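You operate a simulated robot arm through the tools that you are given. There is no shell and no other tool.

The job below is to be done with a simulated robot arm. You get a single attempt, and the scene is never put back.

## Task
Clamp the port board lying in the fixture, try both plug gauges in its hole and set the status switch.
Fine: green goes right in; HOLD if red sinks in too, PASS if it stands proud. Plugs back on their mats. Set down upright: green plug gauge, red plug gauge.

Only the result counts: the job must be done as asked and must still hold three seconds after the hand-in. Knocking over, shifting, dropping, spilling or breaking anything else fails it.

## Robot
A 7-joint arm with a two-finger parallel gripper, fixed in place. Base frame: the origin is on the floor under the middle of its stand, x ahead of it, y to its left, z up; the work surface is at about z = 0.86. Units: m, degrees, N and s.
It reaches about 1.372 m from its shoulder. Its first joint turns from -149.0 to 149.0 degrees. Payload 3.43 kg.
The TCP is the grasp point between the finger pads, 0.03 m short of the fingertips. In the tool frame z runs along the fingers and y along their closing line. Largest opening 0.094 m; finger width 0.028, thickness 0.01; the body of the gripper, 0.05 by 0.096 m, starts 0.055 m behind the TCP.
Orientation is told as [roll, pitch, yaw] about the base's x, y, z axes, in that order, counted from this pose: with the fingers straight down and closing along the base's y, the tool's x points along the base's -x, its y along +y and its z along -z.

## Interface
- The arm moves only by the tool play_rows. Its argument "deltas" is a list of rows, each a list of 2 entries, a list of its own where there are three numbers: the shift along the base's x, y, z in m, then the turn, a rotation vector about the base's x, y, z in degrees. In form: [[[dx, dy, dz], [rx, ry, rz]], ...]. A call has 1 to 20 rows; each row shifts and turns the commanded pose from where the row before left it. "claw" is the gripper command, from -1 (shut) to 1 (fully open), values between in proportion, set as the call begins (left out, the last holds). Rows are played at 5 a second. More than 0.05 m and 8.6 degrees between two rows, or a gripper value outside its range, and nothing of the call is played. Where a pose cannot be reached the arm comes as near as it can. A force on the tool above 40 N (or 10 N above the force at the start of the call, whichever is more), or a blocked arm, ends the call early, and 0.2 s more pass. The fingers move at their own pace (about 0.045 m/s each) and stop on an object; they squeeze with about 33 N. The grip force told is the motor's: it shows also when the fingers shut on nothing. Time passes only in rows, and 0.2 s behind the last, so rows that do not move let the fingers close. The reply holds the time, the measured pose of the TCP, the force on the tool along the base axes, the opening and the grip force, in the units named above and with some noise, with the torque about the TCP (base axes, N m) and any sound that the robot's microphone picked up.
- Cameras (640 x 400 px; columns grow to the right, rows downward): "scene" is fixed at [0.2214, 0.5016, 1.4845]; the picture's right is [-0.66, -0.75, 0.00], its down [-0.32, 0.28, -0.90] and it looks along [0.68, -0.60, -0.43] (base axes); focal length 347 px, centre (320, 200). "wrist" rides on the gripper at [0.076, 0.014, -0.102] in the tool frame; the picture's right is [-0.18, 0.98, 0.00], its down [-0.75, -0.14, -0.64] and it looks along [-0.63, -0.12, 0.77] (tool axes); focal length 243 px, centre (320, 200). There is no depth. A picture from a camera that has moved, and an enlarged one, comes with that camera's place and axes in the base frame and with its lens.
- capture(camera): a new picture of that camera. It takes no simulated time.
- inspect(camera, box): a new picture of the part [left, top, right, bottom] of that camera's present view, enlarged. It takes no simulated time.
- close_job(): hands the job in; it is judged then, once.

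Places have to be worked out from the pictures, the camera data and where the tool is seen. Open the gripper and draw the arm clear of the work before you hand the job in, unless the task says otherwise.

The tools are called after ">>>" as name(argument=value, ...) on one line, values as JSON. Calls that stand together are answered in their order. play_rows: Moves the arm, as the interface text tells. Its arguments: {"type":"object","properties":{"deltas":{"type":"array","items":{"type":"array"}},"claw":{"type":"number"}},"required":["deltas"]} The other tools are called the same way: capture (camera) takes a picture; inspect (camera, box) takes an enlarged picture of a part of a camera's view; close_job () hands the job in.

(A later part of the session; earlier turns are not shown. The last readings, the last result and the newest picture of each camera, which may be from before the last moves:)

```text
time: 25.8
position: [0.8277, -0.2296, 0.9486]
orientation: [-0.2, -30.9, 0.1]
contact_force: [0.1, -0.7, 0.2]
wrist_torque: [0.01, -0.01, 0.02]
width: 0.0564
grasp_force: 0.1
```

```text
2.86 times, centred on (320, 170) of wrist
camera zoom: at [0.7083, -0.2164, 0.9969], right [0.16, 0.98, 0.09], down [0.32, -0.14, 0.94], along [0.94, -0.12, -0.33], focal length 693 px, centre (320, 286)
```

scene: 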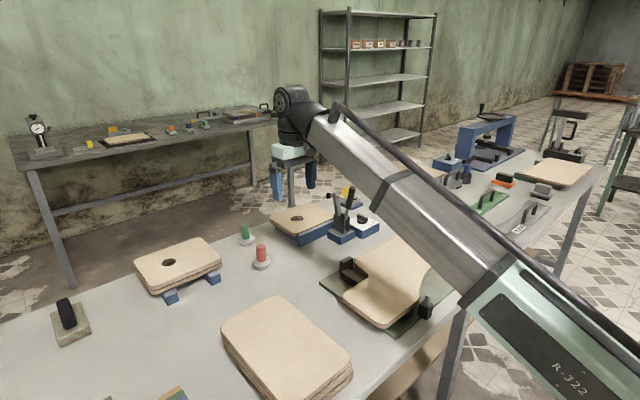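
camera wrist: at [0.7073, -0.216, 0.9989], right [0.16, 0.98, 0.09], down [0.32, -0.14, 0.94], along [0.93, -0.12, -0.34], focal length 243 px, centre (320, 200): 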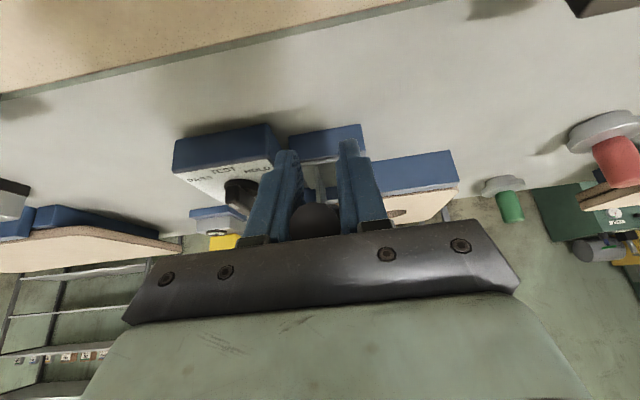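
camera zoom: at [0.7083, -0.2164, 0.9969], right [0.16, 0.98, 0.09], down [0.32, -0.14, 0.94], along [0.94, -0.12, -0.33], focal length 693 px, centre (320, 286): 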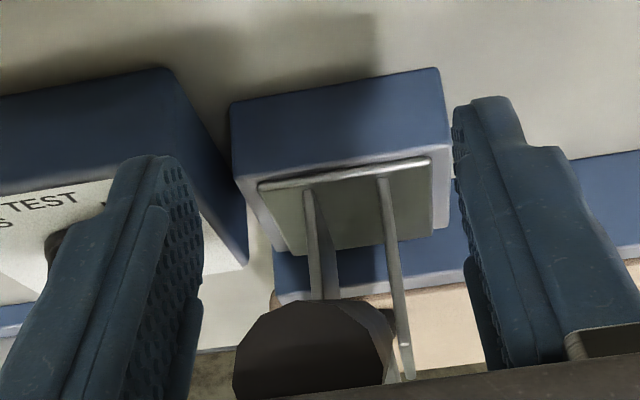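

The clamp holds by itself with the foot on the board. I'll open fully, lift straight up off the handle, and bring the hand back upright.

>>> play_rows(deltas=[[[0, 0, 0.004], [0, 0, 0]], [[0, 0, 0.008], [0, 0, 0]], [[0, 0, 0.012], [0, 0, 0]], [[0, 0, 0.015], [0, 2, 0]], [[0, 0, 0.015], [0, 4, 0]], [[0.002, 0, 0.015], [0, 5, 0]], [[0.004, 0.003, 0.015], [0, 5, 0]], [[0.006, 0.006, 0.015], [0, 5, 0]], [[0.008, 0.01, 0.015], [0, 5, 0]], [[0.01, 0.012, 0.015], [0, 3.5, 0]], [[0.01, 0.012, 0.012], [0, 1.4, 0]], [[0.006, 0.008, 0.006], [0.1, 0, 0]], [[0, 0, 0], [0, 0, 0]]], claw=1)

>>> capture(camera="wrist")

>>> capture(camera="scene")

```text
time: 28.6
position: [0.8736, -0.1795, 1.0962]
orientation: [0.0, 0.1, 0.2]
contact_force: [0.3, 0.1, -0.1]
wrist_torque: [0.01, 0.01, -0.01]
width: 0.0938
grasp_force: 0.1
```

```text
taken
camera wrist: at [0.7964, -0.1658, 1.1984], right [0.18, 0.98, 0.0], down [0.75, -0.14, 0.64], along [0.63, -0.12, -0.77], focal length 243 px, centre (320, 200)
```

wrist: 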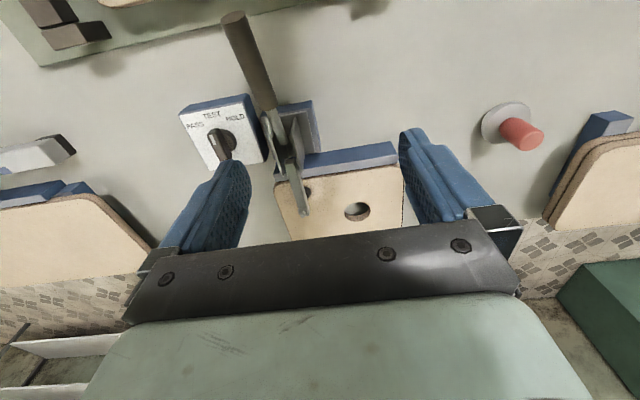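

```text
taken
```

scene: 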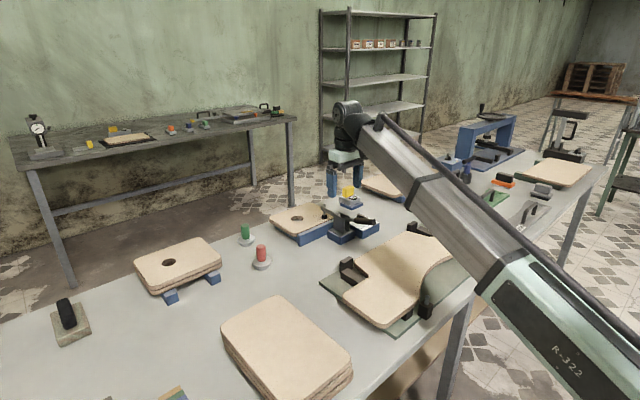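

The clamp is closed with the foot on the board and the handle flat. Next I'll carry the open gripper to a hover above the green plug, estimated at (1.112, 0.031), to localise it precisely.

>>> play_rows(deltas=[[[0.004, 0.004, 0], [0, 0, 0]], [[0.008, 0.008, 0], [0, 0, 0]], [[0.012, 0.012, 0], [0, 0, 0]], [[0.016, 0.015, 0], [0, 0, 0]], [[0.02, 0.018, 0], [0, 0, 0]], [[0.02, 0.02, 0], [0, 0, 0]], [[0.02, 0.02, 0], [0, 0, 0]], [[0.02, 0.02, 0], [0, 0, 0]], [[0.02, 0.018, 0], [0, 0, 0]], [[0.02, 0.018, 0], [0, 0, 0]], [[0.02, 0.016, -0.005], [0, 0, 0]], [[0.018, 0.014, -0.01], [0, 0, 0]], [[0.016, 0.012, -0.01], [0, 0, 0]], [[0.012, 0.009, -0.01], [0, 0, 0]], [[0.008, 0.006, -0.01], [0, 0, 0]], [[0.004, 0, -0.005], [0, 0, -0.2]], [[0, 0, 0], [0, 0, 0]]])

>>> capture(camera="wrist")

>>> inspect(camera="wrist", box=[250, 80, 390, 190])

```text
time: 32.1
position: [1.1104, 0.0314, 1.0441]
orientation: [0.0, 0.0, 0.0]
contact_force: [0.0, 0.9, -0.1]
wrist_torque: [0.01, -0.04, 0.03]
width: 0.0941
grasp_force: 0.0
```

```text
taken
camera wrist: at [1.0338, 0.045, 1.1478], right [0.19, 0.98, 0.0], down [0.75, -0.14, 0.64], along [0.63, -0.12, -0.77], focal length 243 px, centre (320, 200)
```

wrist: 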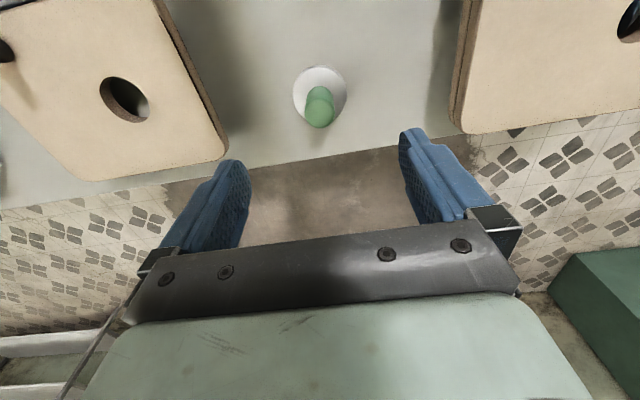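

```text
3.64 times, centred on (320, 135) of wrist
camera zoom: at [1.0338, 0.045, 1.1478], right [0.19, 0.98, 0.0], down [0.75, -0.14, 0.64], along [0.63, -0.12, -0.77], focal length 882 px, centre (320, 436)
```

zoom: 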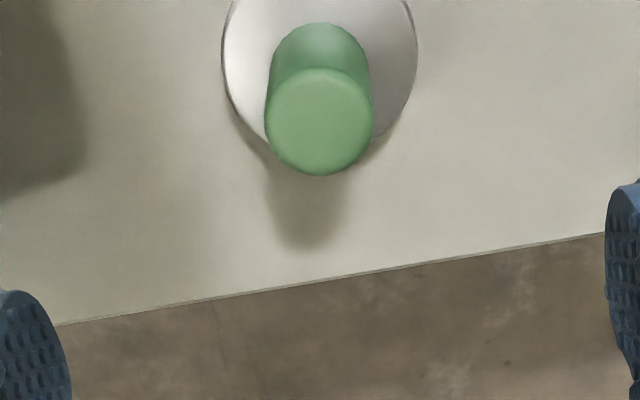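

The green plug axis is near (1.113, 0.030), well between the fingers. I'll descend to just above the final grip height and check again.

>>> play_rows(deltas=[[[0.0005, 0, -0.005], [0, 0, 0]], [[0.001, -0.0005, -0.01], [0, 0, 0]], [[0.001, -0.0005, -0.015], [0, 0, 0]], [[0, 0, -0.02], [0, 0, 0]], [[0, 0, -0.02], [0, 0, 0]], [[0, 0, -0.02], [0, 0, 0]], [[0, 0, -0.012], [0, 0, 0]], [[0, 0, -0.008], [0, 0, 0]], [[0, 0, -0.005], [0, 0, 0]], [[0, 0, 0], [0, 0, 0]]])

>>> capture(camera="wrist")

>>> inspect(camera="scene", box=[222, 200, 272, 260])

```text
time: 34.4
position: [1.1128, 0.0298, 0.9301]
orientation: [0.0, 0.1, 0.0]
contact_force: [0.5, 0.5, 0.2]
wrist_torque: [0.02, -0.02, 0.02]
width: 0.0942
grasp_force: 0.0
```

```text
taken
camera wrist: at [1.0362, 0.0436, 1.0321], right [0.19, 0.98, 0.0], down [0.75, -0.14, 0.64], along [0.63, -0.12, -0.77], focal length 243 px, centre (320, 200)
```

wrist: 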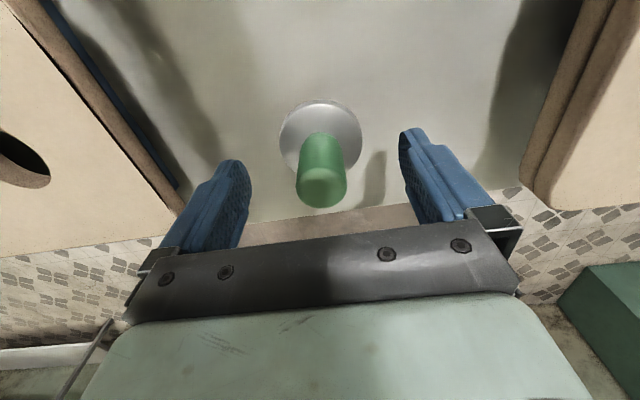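

```text
6.67 times, centred on (247, 230) of scene
camera zoom: at [0.2214, 0.5016, 1.4845], right [-0.66, -0.75, 0.0], down [-0.32, 0.28, -0.9], along [0.68, -0.6, -0.43], focal length 2314 px, centre (807, 0)
```

zoom: 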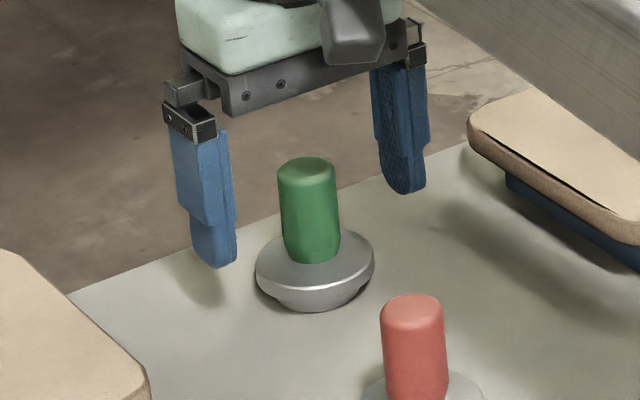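

>>> inspect(camera="wrist", box=[260, 92, 380, 212])

```text
3.33 times, centred on (320, 152) of wrist
camera zoom: at [1.0362, 0.0436, 1.0321], right [0.19, 0.98, 0.0], down [0.75, -0.14, 0.64], along [0.63, -0.12, -0.77], focal length 809 px, centre (320, 360)
```

zoom: 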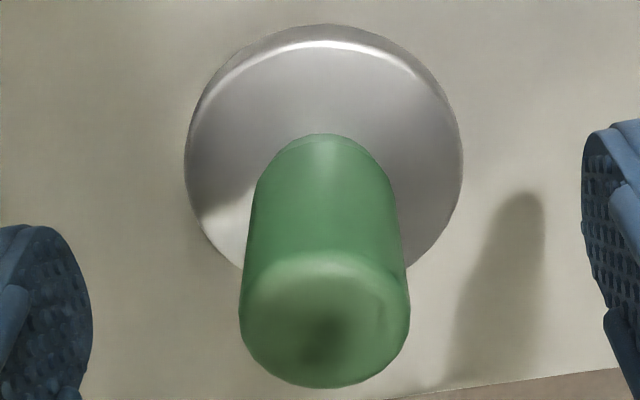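

Correcting for perspective, the plug axis is at about (1.1143, 0.0304) and its top is near z = 0.928. I'll shift +1.5 mm in x, descend to z = 0.913, and close gently on it.

>>> play_rows(deltas=[[[0.0015, 0.0005, -0.003], [0, 0, 0]], [[0, 0, -0.006], [0, 0, 0]], [[0, 0, -0.005], [0, 0, 0]], [[0, 0, -0.003], [0, 0, 0]], [[0, 0, 0], [0, 0, 0]]])

>>> inspect(camera="scene", box=[222, 200, 272, 260])

>>> inspect(camera="wrist", box=[220, 92, 420, 232])

```text
time: 35.5
position: [1.1151, 0.0303, 0.9127]
orientation: [-0.1, 0.1, 0.0]
contact_force: [-0.4, 0.2, 0.2]
wrist_torque: [0.0, -0.01, -0.01]
width: 0.0941
grasp_force: 0.0
```

```text
6.67 times, centred on (247, 230) of scene
camera zoom: at [0.2214, 0.5016, 1.4845], right [-0.66, -0.75, 0.0], down [-0.32, 0.28, -0.9], along [0.68, -0.6, -0.43], focal length 2314 px, centre (807, 0)
```

zoom: 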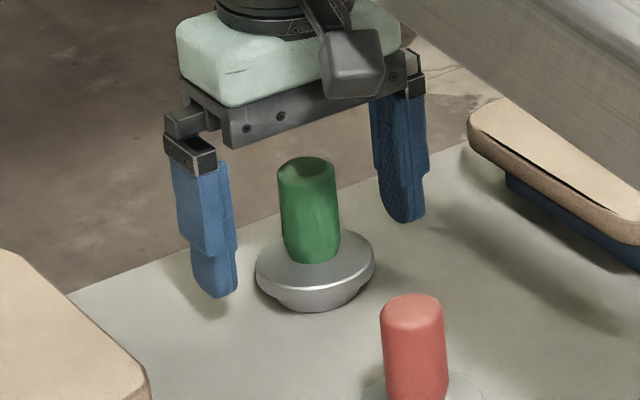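

```text
2.86 times, centred on (320, 162) of wrist
camera zoom: at [1.0382, 0.0443, 1.0149], right [0.19, 0.98, 0.0], down [0.75, -0.14, 0.64], along [0.63, -0.12, -0.77], focal length 693 px, centre (320, 309)
```

zoom: 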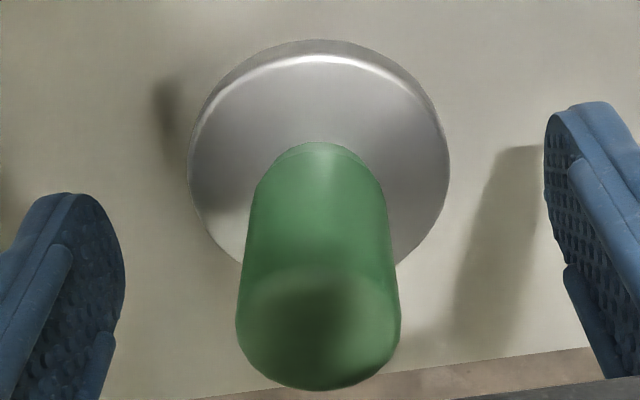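

Margins look tight above the flange, so I'll raise 3 mm and then close on the green grip.

>>> play_rows(deltas=[[[0, 0, 0.003], [0, 0, 0]], [[0, 0, 0], [0, 0, 0]], [[0, 0, 0], [0, 0, 0]], [[0, 0, 0], [0, 0, 0]]], claw=-0.2)

>>> inspect(camera="wrist", box=[220, 92, 420, 232])

>>> inspect(camera="scene", box=[227, 210, 267, 255])

```text
time: 36.5
position: [1.1168, 0.0302, 0.9156]
orientation: [0.1, 0.0, -0.1]
contact_force: [-0.8, 0.8, -0.2]
wrist_torque: [-0.01, 0.0, 0.01]
width: 0.0377
grasp_force: 0.1
```

```text
2.86 times, centred on (320, 162) of wrist
camera zoom: at [1.0384, 0.0446, 1.0182], right [0.19, 0.98, 0.0], down [0.75, -0.14, 0.64], along [0.63, -0.12, -0.77], focal length 693 px, centre (320, 309)
```

zoom: 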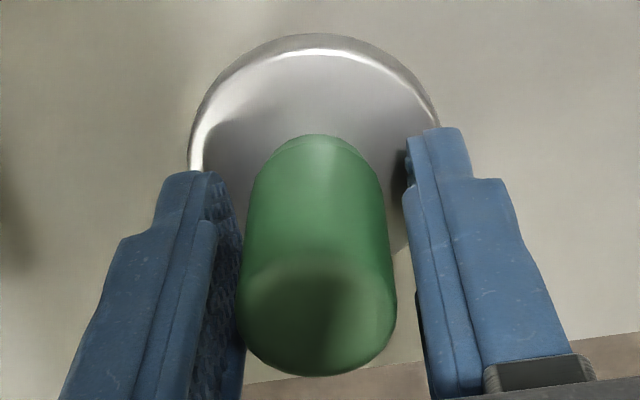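

```text
8.89 times, centred on (247, 232) of scene
camera zoom: at [0.2214, 0.5016, 1.4845], right [-0.66, -0.75, 0.0], down [-0.32, 0.28, -0.9], along [0.68, -0.6, -0.43], focal length 3085 px, centre (969, -89)
```

zoom: 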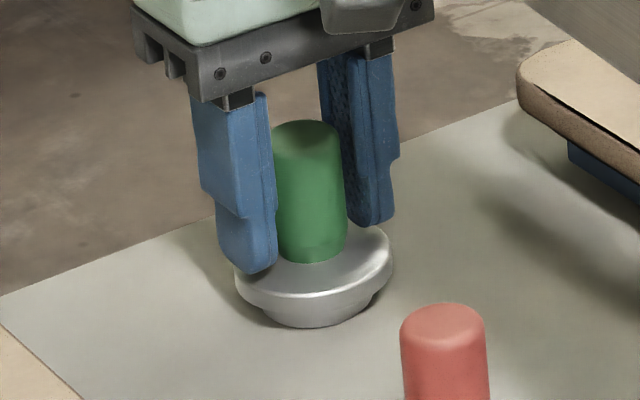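

The fingers are astride the grip, above the flange and clear of it. Now I'll close fully.

>>> play_rows(deltas=[[[0, 0, 0], [0, 0, 0]], [[0, 0, 0], [0, 0, 0]], [[0, 0, 0], [0, 0, 0]], [[0, 0, 0], [0, 0, 0]]], claw=-1)

>>> inspect(camera="wrist", box=[220, 92, 420, 232])

>>> inspect(camera="scene", box=[227, 210, 267, 255])

```text
time: 37.5
position: [1.1151, 0.0302, 0.9163]
orientation: [0.0, 0.1, -0.2]
contact_force: [-0.2, -1.4, 0.4]
wrist_torque: [-0.09, 0.01, 0.0]
width: 0.0271
grasp_force: 33.3
```

```text
2.86 times, centred on (320, 162) of wrist
camera zoom: at [1.0384, 0.0446, 1.0182], right [0.19, 0.98, 0.0], down [0.75, -0.14, 0.64], along [0.63, -0.12, -0.77], focal length 693 px, centre (320, 309)
```

zoom: 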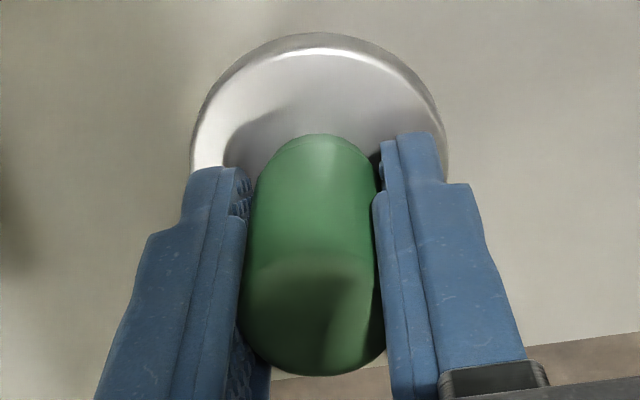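

```text
8.89 times, centred on (247, 232) of scene
camera zoom: at [0.2214, 0.5016, 1.4845], right [-0.66, -0.75, 0.0], down [-0.32, 0.28, -0.9], along [0.68, -0.6, -0.43], focal length 3085 px, centre (969, -89)
```

zoom: 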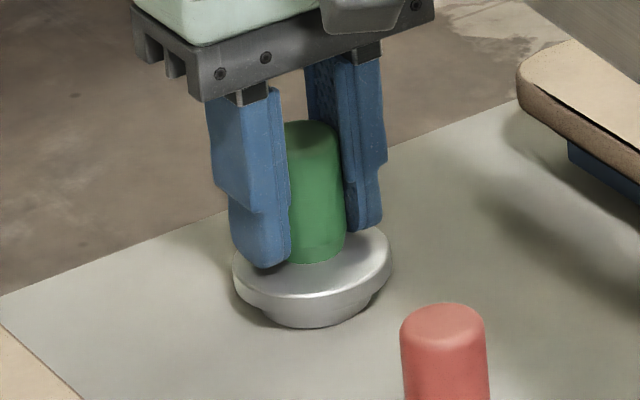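

The green plug is held (27 mm width, balanced). I'll lift it straight up slowly and look at the plug body and mat.

>>> play_rows(deltas=[[[0, 0, 0.003], [0, 0, 0]], [[0, 0, 0.006], [0, 0, 0]], [[0, 0, 0.01], [0, 0, 0]], [[0, 0, 0.012], [0, 0, 0]], [[0, 0, 0.014], [0, 0, 0]], [[0, 0, 0.014], [0, 0, 0]], [[0, 0, 0.012], [0, 0, 0]], [[0, 0, 0.008], [0, 0, 0]], [[0, 0, 0.004], [0, 0, 0]], [[0, 0, 0], [0, 0, 0]]])

>>> inspect(camera="wrist", box=[220, 92, 420, 232])

>>> inspect(camera="scene", box=[222, 195, 272, 255])

>>> capture(camera="wrist")

```text
time: 39.8
position: [1.1161, 0.0308, 0.9985]
orientation: [0.0, 0.1, -0.1]
contact_force: [-0.5, 0.0, -2.3]
wrist_torque: [0.02, 0.0, -0.02]
width: 0.027
grasp_force: 32.9
```

```text
2.86 times, centred on (320, 162) of wrist
camera zoom: at [1.0385, 0.0444, 1.1013], right [0.19, 0.98, 0.0], down [0.75, -0.14, 0.64], along [0.63, -0.12, -0.77], focal length 693 px, centre (320, 309)
```

zoom: 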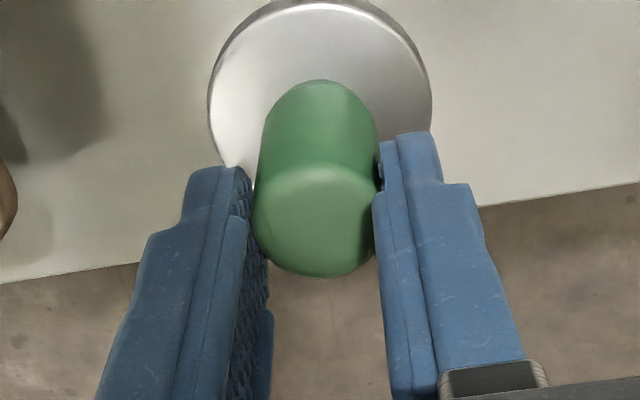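

```text
6.67 times, centred on (247, 225) of scene
camera zoom: at [0.2214, 0.5016, 1.4845], right [-0.66, -0.75, 0.0], down [-0.32, 0.28, -0.9], along [0.68, -0.6, -0.43], focal length 2314 px, centre (807, 33)
```

zoom: 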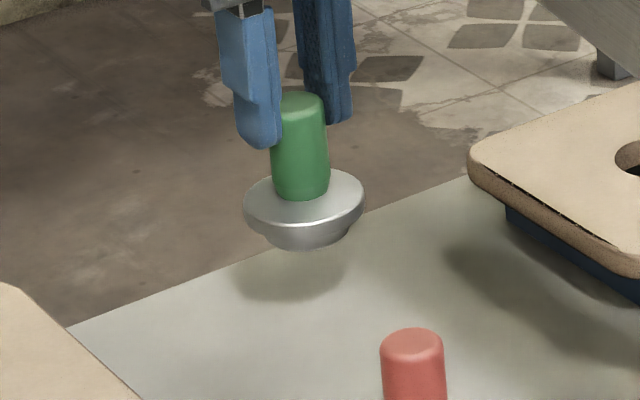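

```text
taken
camera wrist: at [1.0385, 0.0444, 1.1013], right [0.19, 0.98, 0.0], down [0.75, -0.14, 0.64], along [0.63, -0.12, -0.77], focal length 243 px, centre (320, 200)
```

wrist: 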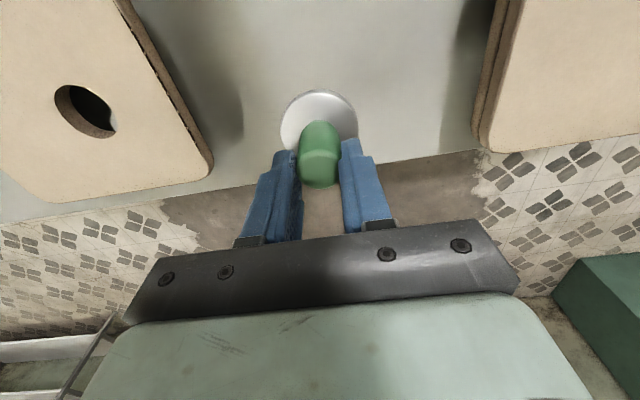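

The plug has slid down about 29 mm relative to the fingers during the lift, with roughly 13 mm of overlap left. Before moving anywhere I'll hold still briefly to see whether it is still slipping.

>>> play_rows(deltas=[[[0, 0, 0], [0, 0, 0]]], claw=-1)

>>> inspect(camera="wrist", box=[220, 92, 420, 232])

>>> inspect(camera="scene", box=[222, 195, 272, 255])

```text
time: 40.1
position: [1.1157, 0.03, 0.9987]
orientation: [0.0, 0.1, -0.1]
contact_force: [-0.8, -0.3, -0.4]
wrist_torque: [0.01, 0.0, 0.01]
width: 0.0268
grasp_force: 33.0
```

```text
2.86 times, centred on (320, 162) of wrist
camera zoom: at [1.0386, 0.0444, 1.1012], right [0.19, 0.98, 0.0], down [0.75, -0.14, 0.64], along [0.63, -0.12, -0.77], focal length 693 px, centre (320, 309)
```

zoom: 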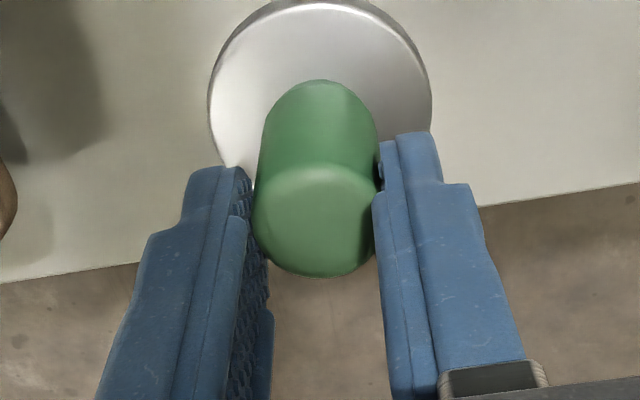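

```text
6.67 times, centred on (247, 225) of scene
camera zoom: at [0.2214, 0.5016, 1.4845], right [-0.66, -0.75, 0.0], down [-0.32, 0.28, -0.9], along [0.68, -0.6, -0.43], focal length 2314 px, centre (807, 33)
```

zoom: 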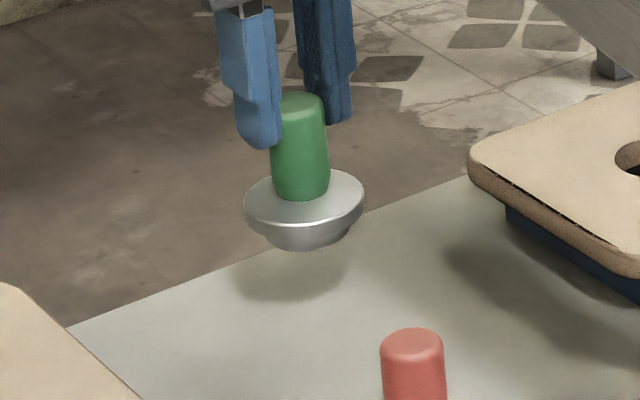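

It is stable now, so the slip happened during the lift itself. I'll lower it back to the mat spot to set it down and take a better, slower-loaded grip.

>>> play_rows(deltas=[[[0, 0, -0.002], [0, 0, 0]], [[0, 0, -0.004], [0, 0, 0]], [[0, 0, -0.006], [0, 0, 0]], [[0, 0, -0.008], [0, 0, 0]], [[0, 0, -0.008], [0, 0, 0]], [[0, 0, -0.006], [0, 0, 0]], [[0, 0, -0.005], [0, 0, 0]], [[0, 0, -0.004], [0, 0, 0]], [[0, 0, -0.002], [0, 0, 0]], [[0, 0, 0], [0, 0, 0]]])

>>> inspect(camera="wrist", box=[220, 92, 420, 232])

>>> inspect(camera="scene", box=[222, 200, 272, 260])

```text
time: 42.4
position: [1.1147, 0.0302, 0.9533]
orientation: [0.0, -0.1, -0.1]
contact_force: [-0.5, 1.0, -0.9]
wrist_torque: [0.02, 0.01, -0.01]
width: 0.0267
grasp_force: 33.2
```

```text
2.86 times, centred on (320, 162) of wrist
camera zoom: at [1.0378, 0.044, 1.0562], right [0.19, 0.98, 0.0], down [0.75, -0.14, 0.64], along [0.63, -0.12, -0.77], focal length 693 px, centre (320, 309)
```

zoom: 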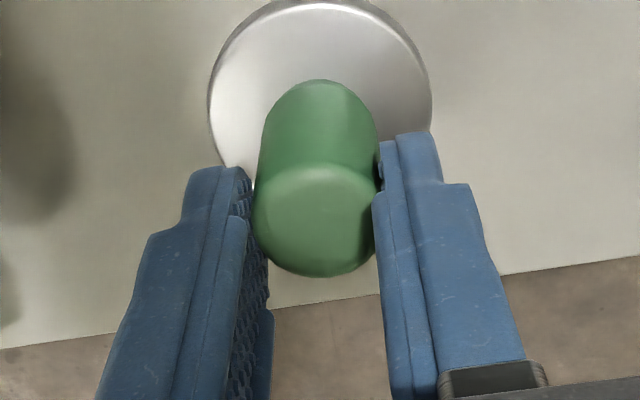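

```text
6.67 times, centred on (247, 230) of scene
camera zoom: at [0.2214, 0.5016, 1.4845], right [-0.66, -0.75, 0.0], down [-0.32, 0.28, -0.9], along [0.68, -0.6, -0.43], focal length 2314 px, centre (807, 0)
```

zoom: 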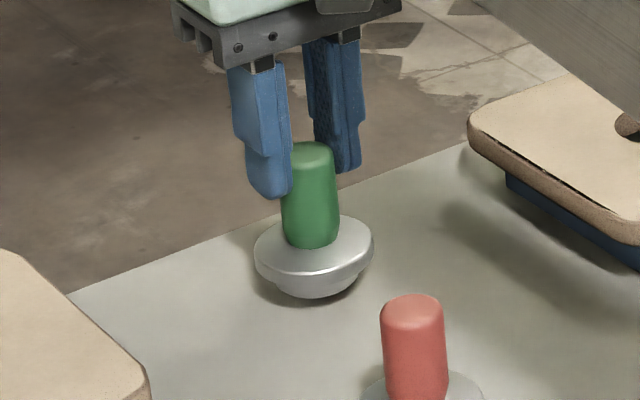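

No contact yet and no further slip. I'll lower in 1.5 mm steps until I feel the mat.

>>> play_rows(deltas=[[[0.0003, 0.0002, -0.0015], [0, 0, 0]], [[0.0003, 0.0002, -0.0015], [0, 0, 0]], [[0, 0, -0.0015], [0, 0, 0]], [[0, 0, -0.0015], [0, 0, 0]], [[0, 0, 0], [0, 0, 0]]])

>>> inspect(camera="wrist", box=[220, 92, 420, 232])

>>> inspect(camera="scene", box=[234, 218, 258, 252])

```text
time: 43.5
position: [1.1171, 0.0309, 0.9466]
orientation: [-0.1, 0.2, -0.1]
contact_force: [-0.8, 0.8, -0.6]
wrist_torque: [0.01, 0.0, 0.0]
width: 0.0271
grasp_force: 32.6
```

```text
2.86 times, centred on (320, 162) of wrist
camera zoom: at [1.0394, 0.0449, 1.0507], right [0.19, 0.98, 0.0], down [0.75, -0.14, 0.64], along [0.63, -0.12, -0.77], focal length 693 px, centre (320, 309)
```

zoom: 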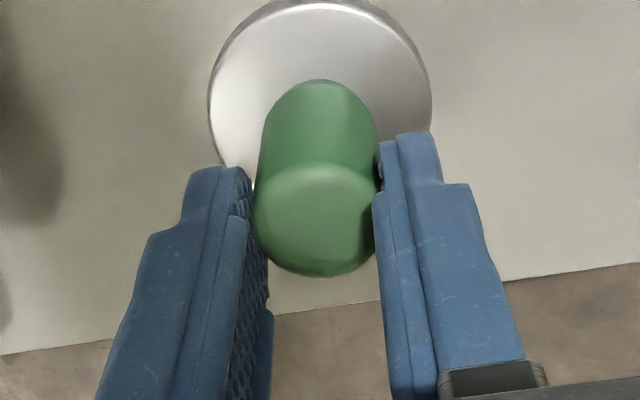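

```text
11.76 times, centred on (246, 235) of scene
camera zoom: at [0.2214, 0.5016, 1.4845], right [-0.66, -0.75, 0.0], down [-0.32, 0.28, -0.9], along [0.68, -0.6, -0.43], focal length 4084 px, centre (1191, -212)
```

zoom: 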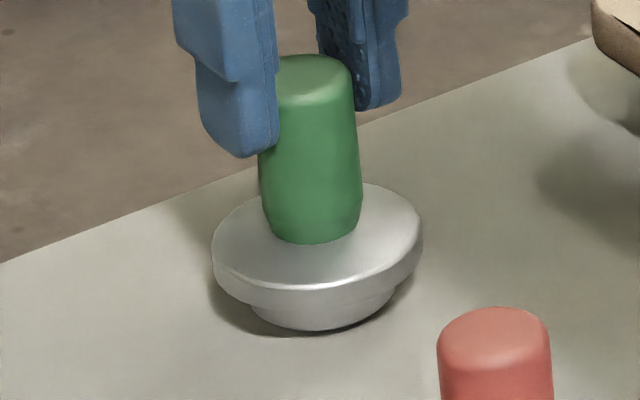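

Comparing the same zoom with the original, the plug is still about 2 mm above the mat and about 1 mm off in x and y. I'll correct that and lower to contact.

>>> play_rows(deltas=[[[-0.0008, -0.0005, -0.0005], [0, 0, 0]], [[0, 0, -0.0008], [0, 0, 0]], [[0, 0, -0.0008], [0, 0, 0]], [[0, 0, -0.0005], [0, 0, 0]], [[0, 0, 0], [0, 0, 0]]])

>>> inspect(camera="scene", box=[234, 218, 258, 252])

>>> inspect(camera="wrist", box=[220, 92, 420, 232])

```text
time: 44.8
position: [1.1159, 0.0308, 0.9464]
orientation: [-0.1, 0.1, 0.0]
contact_force: [-0.4, -1.0, -1.2]
wrist_torque: [0.02, -0.02, 0.04]
width: 0.0269
grasp_force: 32.9
```

```text
11.76 times, centred on (246, 235) of scene
camera zoom: at [0.2214, 0.5016, 1.4845], right [-0.66, -0.75, 0.0], down [-0.32, 0.28, -0.9], along [0.68, -0.6, -0.43], focal length 4084 px, centre (1191, -212)
```

zoom: 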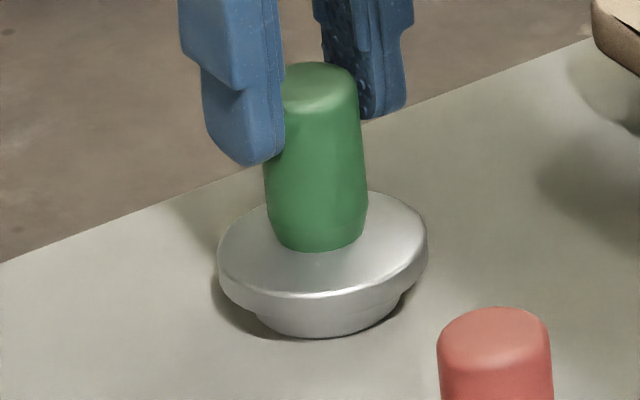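

```text
2.86 times, centred on (320, 162) of wrist
camera zoom: at [1.0384, 0.0441, 1.0482], right [0.19, 0.98, 0.0], down [0.75, -0.14, 0.64], along [0.63, -0.12, -0.77], focal length 693 px, centre (320, 309)
```

zoom: 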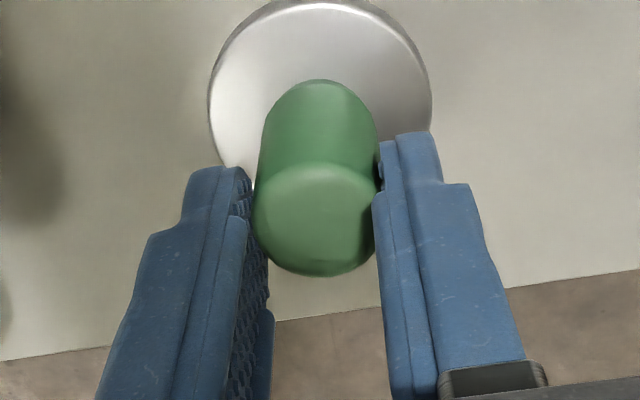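

The plug is back at its original spot within a fraction of a millimetre. I'll release it, slide the fingers down around it, and re-grip deeper.

>>> play_rows(deltas=[[[0, 0, -0.0003], [0, 0, 0]], [[0, 0, 0], [0, 0, 0]], [[0, 0, 0], [0, 0, 0]], [[0, 0, -0.004], [0, 0, 0]], [[0, 0, -0.008], [0, 0, 0]], [[0, 0, -0.01], [0, 0, 0]], [[0, 0, -0.007], [0, 0, 0]], [[0, 0, -0.003], [0, 0, 0]], [[0, 0, 0], [0, 0, 0]]], claw=0)

>>> inspect(camera="scene", box=[234, 218, 258, 252])

>>> inspect(camera="wrist", box=[220, 92, 420, 232])

```text
time: 46.8
position: [1.1154, 0.0306, 0.9121]
orientation: [0.0, 0.0, -0.1]
contact_force: [0.6, 0.4, 0.4]
wrist_torque: [0.01, 0.01, 0.02]
width: 0.047
grasp_force: 0.0
```

```text
11.76 times, centred on (246, 235) of scene
camera zoom: at [0.2214, 0.5016, 1.4845], right [-0.66, -0.75, 0.0], down [-0.32, 0.28, -0.9], along [0.68, -0.6, -0.43], focal length 4084 px, centre (1191, -212)
```

zoom: 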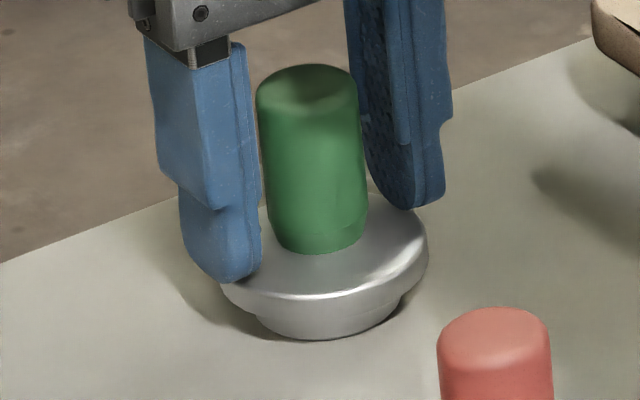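

```text
2.86 times, centred on (320, 162) of wrist
camera zoom: at [1.0388, 0.0444, 1.015], right [0.19, 0.98, 0.0], down [0.75, -0.14, 0.64], along [0.63, -0.12, -0.77], focal length 693 px, centre (320, 309)
```

zoom: 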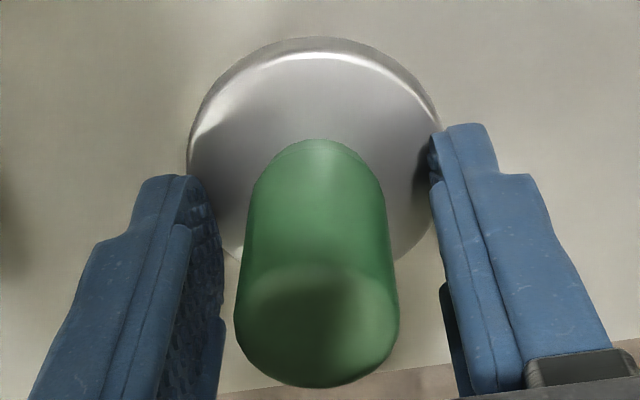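

The plug stands upright in its original place, with the fingers just above the flange. I'll close, let the grip settle, then lift just 6 mm very slowly and check for slip.

>>> play_rows(deltas=[[[0, 0, 0], [0, 0, 0]], [[0, 0, 0], [0, 0, 0]], [[0, 0, 0], [0, 0, 0]], [[0, 0, 0], [0, 0, 0]], [[0, 0, 0], [0, 0, 0]], [[0, 0, 0], [0, 0, 0]], [[0, 0, 0.001], [0, 0, 0]], [[0, 0, 0.001], [0, 0, 0]], [[0, 0, 0.001], [0, 0, 0]], [[0, 0, 0.001], [0, 0, 0]], [[0, 0, 0.001], [0, 0, 0]], [[0, 0, 0.001], [0, 0, 0]], [[0, 0, 0], [0, 0, 0]]], claw=-1)

>>> inspect(camera="scene", box=[234, 218, 258, 252])

>>> inspect(camera="wrist", box=[220, 92, 420, 232])

```text
time: 49.5
position: [1.1156, 0.0293, 0.9205]
orientation: [0.1, 0.1, -0.1]
contact_force: [0.0, 1.0, -0.7]
wrist_torque: [-0.01, -0.01, 0.02]
width: 0.027
grasp_force: 32.7
```

```text
11.76 times, centred on (246, 235) of scene
camera zoom: at [0.2214, 0.5016, 1.4845], right [-0.66, -0.75, 0.0], down [-0.32, 0.28, -0.9], along [0.68, -0.6, -0.43], focal length 4084 px, centre (1191, -212)
```

zoom: 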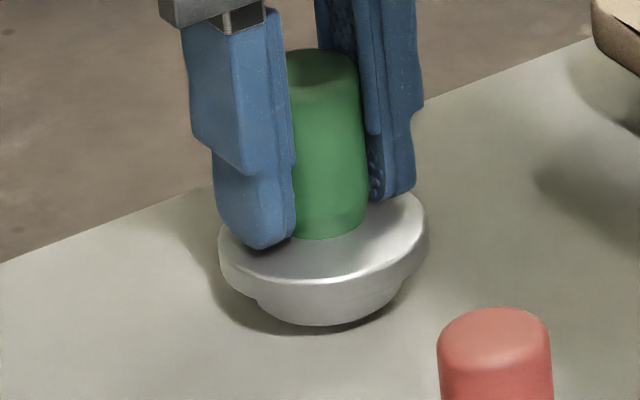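

```text
2.86 times, centred on (320, 162) of wrist
camera zoom: at [1.0381, 0.0437, 1.0219], right [0.19, 0.98, 0.0], down [0.75, -0.14, 0.64], along [0.63, -0.12, -0.77], focal length 693 px, centre (320, 309)
```

zoom: 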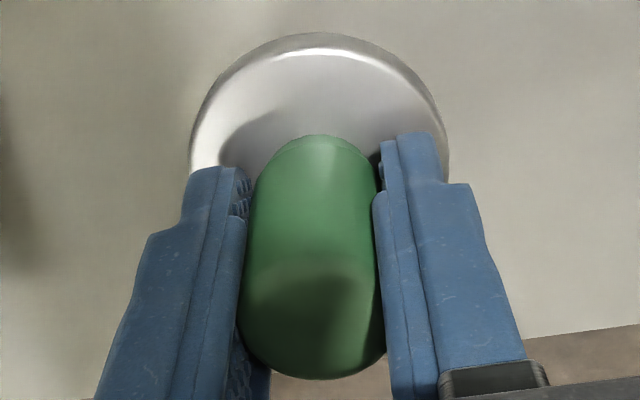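

The plug lifted about 4–5 mm, with about 2 mm of slip. I'll hold still a second to see whether this is creep over time or only loss on take-off.

>>> play_rows(deltas=[[[0, 0, 0], [0, 0, 0]], [[0, 0, 0], [0, 0, 0]], [[0, 0, 0], [0, 0, 0]], [[0, 0, 0], [0, 0, 0]], [[0, 0, 0], [0, 0, 0]]])

>>> inspect(camera="wrist", box=[220, 92, 420, 232])

>>> inspect(camera="scene", box=[234, 218, 258, 252])

```text
time: 50.8
position: [1.1171, 0.0294, 0.9189]
orientation: [0.0, 0.1, -0.1]
contact_force: [0.1, -0.9, -0.6]
wrist_torque: [-0.01, -0.03, -0.01]
width: 0.0268
grasp_force: 32.9
```

```text
2.86 times, centred on (320, 162) of wrist
camera zoom: at [1.0382, 0.0437, 1.0219], right [0.19, 0.98, 0.0], down [0.75, -0.14, 0.64], along [0.63, -0.12, -0.77], focal length 693 px, centre (320, 309)
```

zoom: 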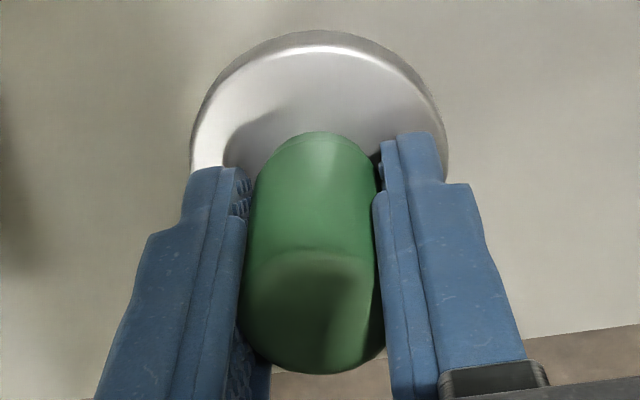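

```text
11.76 times, centred on (246, 235) of scene
camera zoom: at [0.2214, 0.5016, 1.4845], right [-0.66, -0.75, 0.0], down [-0.32, 0.28, -0.9], along [0.68, -0.6, -0.43], focal length 4084 px, centre (1191, -212)
```

zoom: 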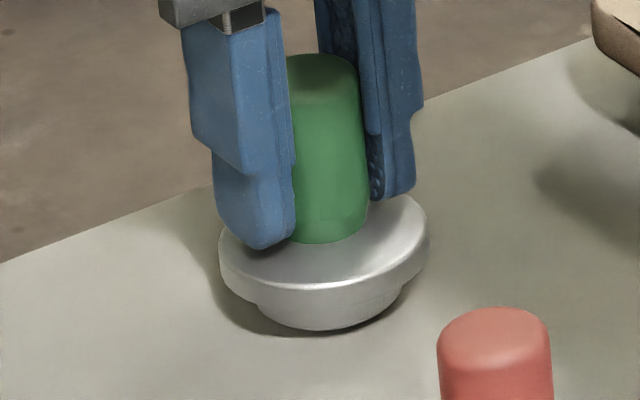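

The plug creeps slowly in this deep grip, whereas it was rock-steady earlier when held only by its top in the fingertip pads. I'll test while it is just above the mat: raise slowly and watch where the slip stops.

>>> play_rows(deltas=[[[0, 0, 0.001], [0, 0, 0]], [[0, 0, 0.001], [0, 0, 0]], [[0, 0, 0.001], [0, 0, 0]], [[0, 0, 0.001], [0, 0, 0]], [[0, 0, 0.001], [0, 0, 0]], [[0, 0, 0.001], [0, 0, 0]], [[0, 0, 0.001], [0, 0, 0]], [[0, 0, 0.001], [0, 0, 0]], [[0, 0, 0.001], [0, 0, 0]], [[0, 0, 0.001], [0, 0, 0]]])

>>> inspect(camera="wrist", box=[220, 92, 420, 232])

>>> inspect(camera="scene", box=[234, 218, 258, 252])

```text
time: 53.0
position: [1.1157, 0.0303, 0.9289]
orientation: [-0.1, 0.0, -0.1]
contact_force: [0.0, 0.3, -1.0]
wrist_torque: [0.03, 0.0, -0.01]
width: 0.0269
grasp_force: 33.4
```

```text
2.86 times, centred on (320, 162) of wrist
camera zoom: at [1.0385, 0.0439, 1.0314], right [0.19, 0.98, 0.0], down [0.75, -0.14, 0.64], along [0.63, -0.12, -0.77], focal length 693 px, centre (320, 309)
```

zoom: 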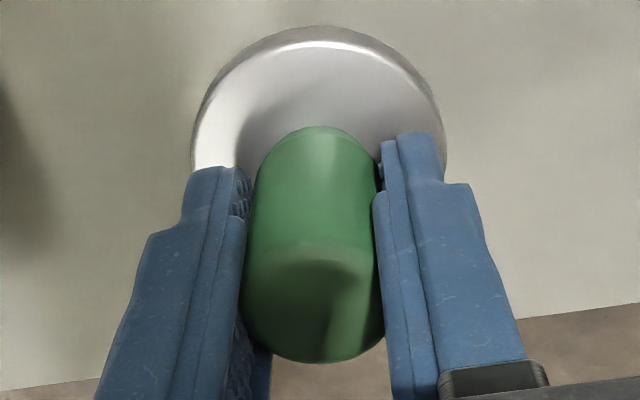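

```text
11.76 times, centred on (246, 235) of scene
camera zoom: at [0.2214, 0.5016, 1.4845], right [-0.66, -0.75, 0.0], down [-0.32, 0.28, -0.9], along [0.68, -0.6, -0.43], focal length 4084 px, centre (1191, -212)
```

zoom: 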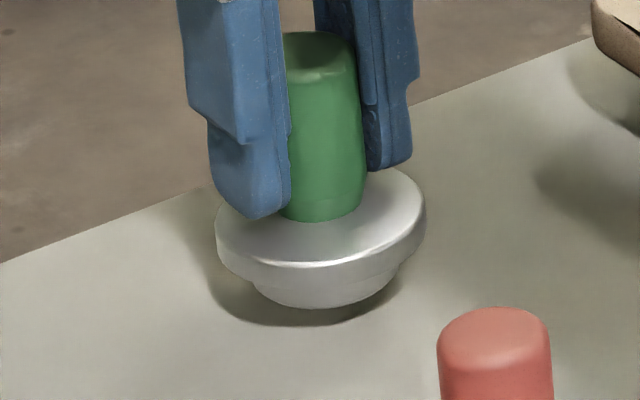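

The creep is a steady 1.3 mm/s in this deep grip. I'll set the plug back on its mat and try a higher grip using only the fingertip pads, which held without creep before.

>>> play_rows(deltas=[[[-0.0003, -0.0002, -0.0015], [0, 0, 0]], [[0, -0.0002, -0.0025], [0, 0, 0]], [[0, 0, -0.002], [0, 0, 0]], [[0, 0, -0.0015], [0, 0, 0]], [[0, 0, 0], [0, 0, 0]]])

>>> inspect(camera="scene", box=[234, 218, 258, 252])

```text
time: 54.1
position: [1.1155, 0.0297, 0.9216]
orientation: [0.0, 0.0, -0.2]
contact_force: [0.1, -0.6, -1.6]
wrist_torque: [0.02, 0.01, -0.04]
width: 0.0274
grasp_force: 32.8
```

```text
11.76 times, centred on (246, 235) of scene
camera zoom: at [0.2214, 0.5016, 1.4845], right [-0.66, -0.75, 0.0], down [-0.32, 0.28, -0.9], along [0.68, -0.6, -0.43], focal length 4084 px, centre (1191, -212)
```

zoom: 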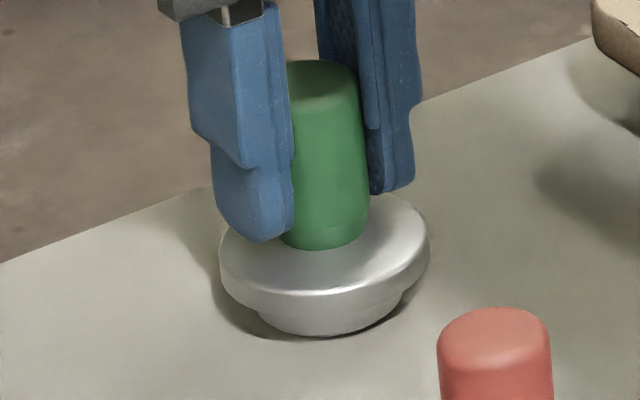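

The plug is nearly touching the mat. I'll lower the last fraction, release, raise the fingers 18 mm, and re-grip only the top of the plug.

>>> play_rows(deltas=[[[0, 0, -0.0008], [0, 0, 0]], [[0, 0, 0], [0, 0, 0]]])

>>> play_rows(deltas=[[[0, 0, 0], [0, 0, 0]], [[0, 0, 0], [0, 0, 0]], [[0, 0, 0.003], [0, 0, 0]], [[0, 0, 0.006], [0, 0, 0]], [[0, 0, 0.006], [0, 0, 0]], [[0, 0, 0.003], [0, 0, 0]], [[0, 0, 0], [0, 0, 0]]], claw=0)

>>> inspect(camera="scene", box=[234, 218, 258, 252])

>>> inspect(camera="wrist", box=[220, 92, 420, 232])

```text
time: 54.8
position: [1.1148, 0.03, 0.9214]
orientation: [0.0, 0.0, -0.1]
contact_force: [0.4, 0.2, -1.1]
wrist_torque: [0.02, -0.04, 0.0]
width: 0.0269
grasp_force: 33.1
```

```text
time: 56.4
position: [1.1145, 0.0303, 0.9397]
orientation: [0.0, 0.0, 0.0]
contact_force: [0.3, -0.4, 0.4]
wrist_torque: [0.02, -0.01, -0.01]
width: 0.0469
grasp_force: 0.0
```

```text
11.76 times, centred on (246, 235) of scene
camera zoom: at [0.2214, 0.5016, 1.4845], right [-0.66, -0.75, 0.0], down [-0.32, 0.28, -0.9], along [0.68, -0.6, -0.43], focal length 4084 px, centre (1191, -212)
```

zoom: 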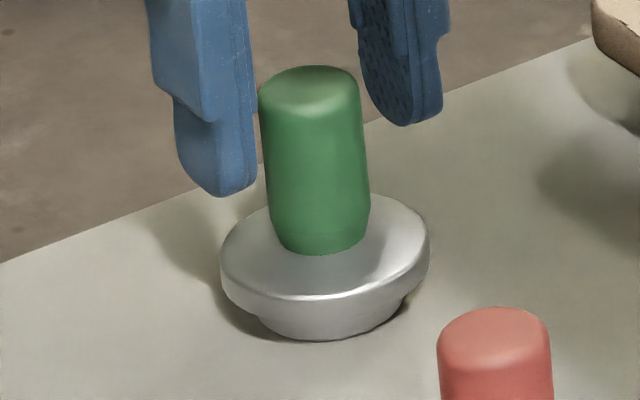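

```text
2.86 times, centred on (320, 162) of wrist
camera zoom: at [1.0379, 0.0433, 1.0422], right [0.19, 0.98, 0.0], down [0.75, -0.14, 0.64], along [0.63, -0.12, -0.77], focal length 693 px, centre (320, 309)
```

zoom: 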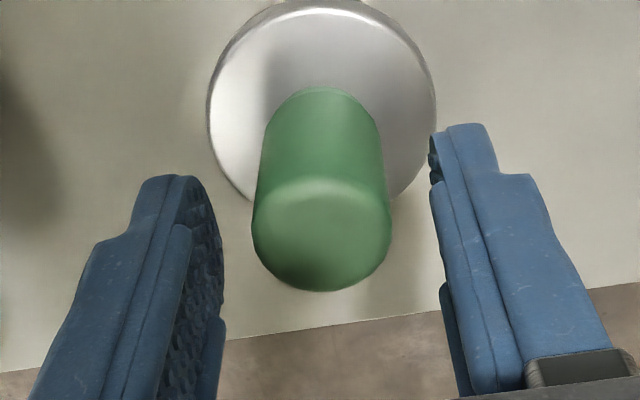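

The plug is back within about 0.6 mm of its start. I'll grip the top 20 mm with the fingertip pads, lift slightly and look.

>>> play_rows(deltas=[[[0, 0, 0], [0, 0, 0]], [[0, 0, 0], [0, 0, 0]], [[0, 0, 0], [0, 0, 0]], [[0, 0, 0], [0, 0, 0]], [[0, 0, 0], [0, 0, 0]], [[0, 0, 0.001], [0, 0, 0]], [[0, 0, 0.002], [0, 0, 0]], [[0, 0, 0.002], [0, 0, 0]], [[0, 0, 0.001], [0, 0, 0]], [[0, 0, 0], [0, 0, 0]]], claw=-1)

>>> inspect(camera="wrist", box=[220, 92, 420, 232])

>>> inspect(camera="scene", box=[234, 218, 258, 252])

>>> play_rows(deltas=[[[0, 0, 0], [0, 0, 0]], [[0, 0, 0], [0, 0, 0]], [[0, 0, 0], [0, 0, 0]], [[0, 0, 0], [0, 0, 0]], [[0, 0, 0], [0, 0, 0]], [[0, 0, 0], [0, 0, 0]], [[0, 0, 0], [0, 0, 0]], [[0, 0, 0], [0, 0, 0]]])

>>> inspect(camera="wrist", box=[220, 92, 420, 232])

>>> inspect(camera="scene", box=[234, 218, 258, 252])

```text
time: 58.5
position: [1.1136, 0.0284, 0.9438]
orientation: [0.0, 0.1, -0.1]
contact_force: [0.6, -0.4, -1.3]
wrist_torque: [0.0, 0.0, 0.01]
width: 0.0266
grasp_force: 32.6
```

```text
2.86 times, centred on (320, 162) of wrist
camera zoom: at [1.0373, 0.0431, 1.0477], right [0.19, 0.98, 0.0], down [0.75, -0.14, 0.64], along [0.63, -0.12, -0.77], focal length 693 px, centre (320, 309)
```

zoom: 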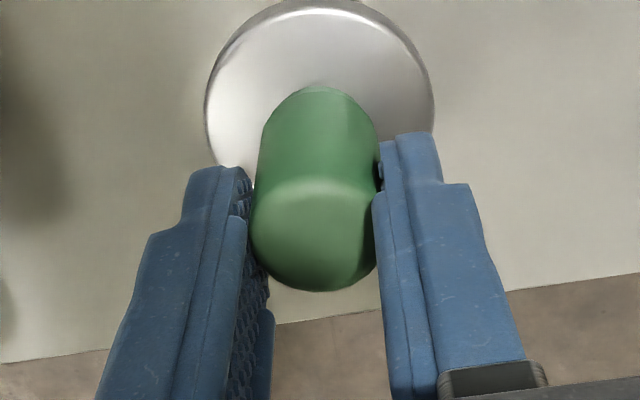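

```text
11.76 times, centred on (246, 235) of scene
camera zoom: at [0.2214, 0.5016, 1.4845], right [-0.66, -0.75, 0.0], down [-0.32, 0.28, -0.9], along [0.68, -0.6, -0.43], focal length 4084 px, centre (1191, -212)
```

zoom: 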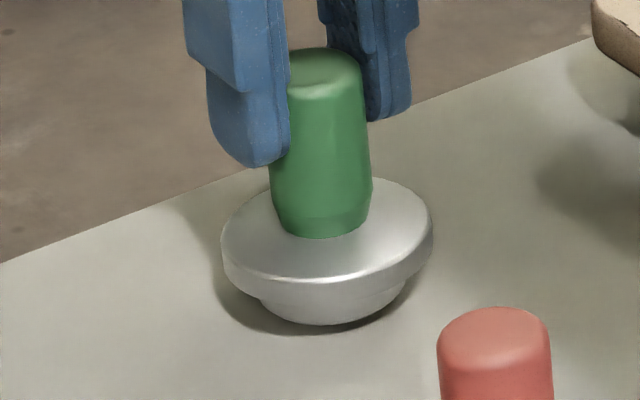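

```text
time: 60.4
position: [1.1143, 0.0297, 0.9451]
orientation: [0.1, 0.1, -0.2]
contact_force: [0.5, -0.2, -0.9]
wrist_torque: [0.0, 0.02, -0.01]
width: 0.027
grasp_force: 33.1
```

```text
2.86 times, centred on (320, 162) of wrist
camera zoom: at [1.0374, 0.0431, 1.0478], right [0.19, 0.98, 0.0], down [0.75, -0.14, 0.64], along [0.63, -0.12, -0.77], focal length 693 px, centre (320, 309)
```

zoom: 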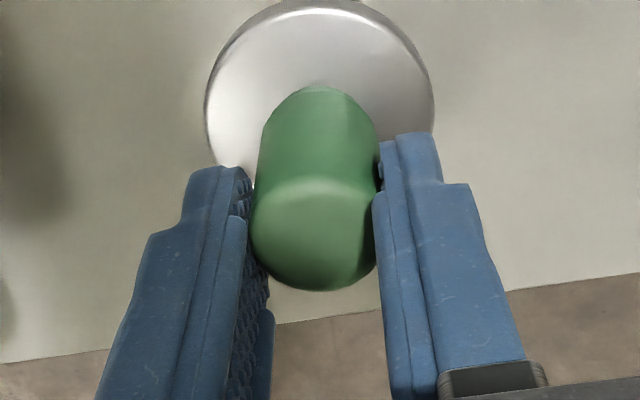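

```text
11.76 times, centred on (246, 235) of scene
camera zoom: at [0.2214, 0.5016, 1.4845], right [-0.66, -0.75, 0.0], down [-0.32, 0.28, -0.9], along [0.68, -0.6, -0.43], focal length 4084 px, centre (1191, -212)
```

zoom: 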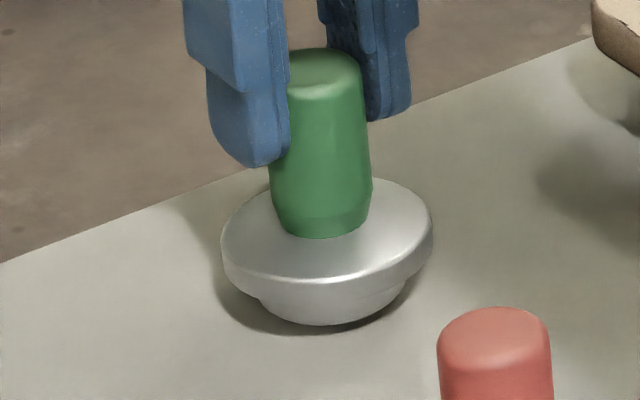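

There is no creep at all over two seconds with this fingertip grip. I'll measure the plug's offset in the grip from the full flange outline before moving.

>>> inspect(camera="wrist", box=[260, 75, 380, 200])

>>> inspect(camera="scene", box=[290, 203, 312, 225])

```text
3.20 times, centred on (320, 138) of wrist
camera zoom: at [1.0374, 0.0431, 1.0478], right [0.19, 0.98, 0.0], down [0.75, -0.14, 0.64], along [0.63, -0.12, -0.77], focal length 776 px, centre (320, 400)
```

zoom: 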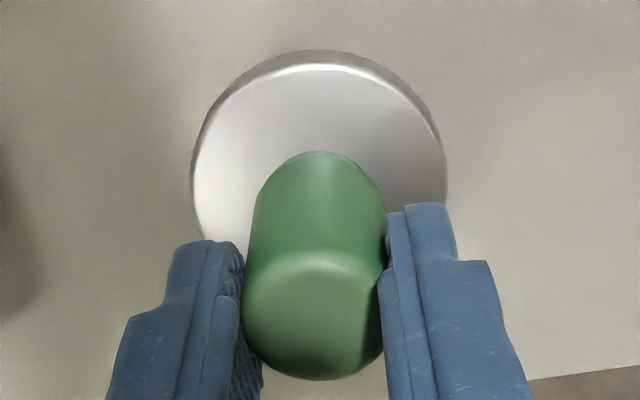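

```text
16.00 times, centred on (301, 214) of scene
camera zoom: at [0.2214, 0.5016, 1.4845], right [-0.66, -0.75, 0.0], down [-0.32, 0.28, -0.9], along [0.68, -0.6, -0.43], focal length 5554 px, centre (624, -24)
```

zoom: 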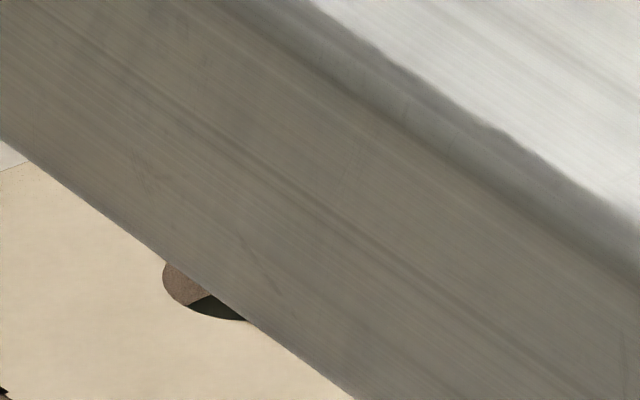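

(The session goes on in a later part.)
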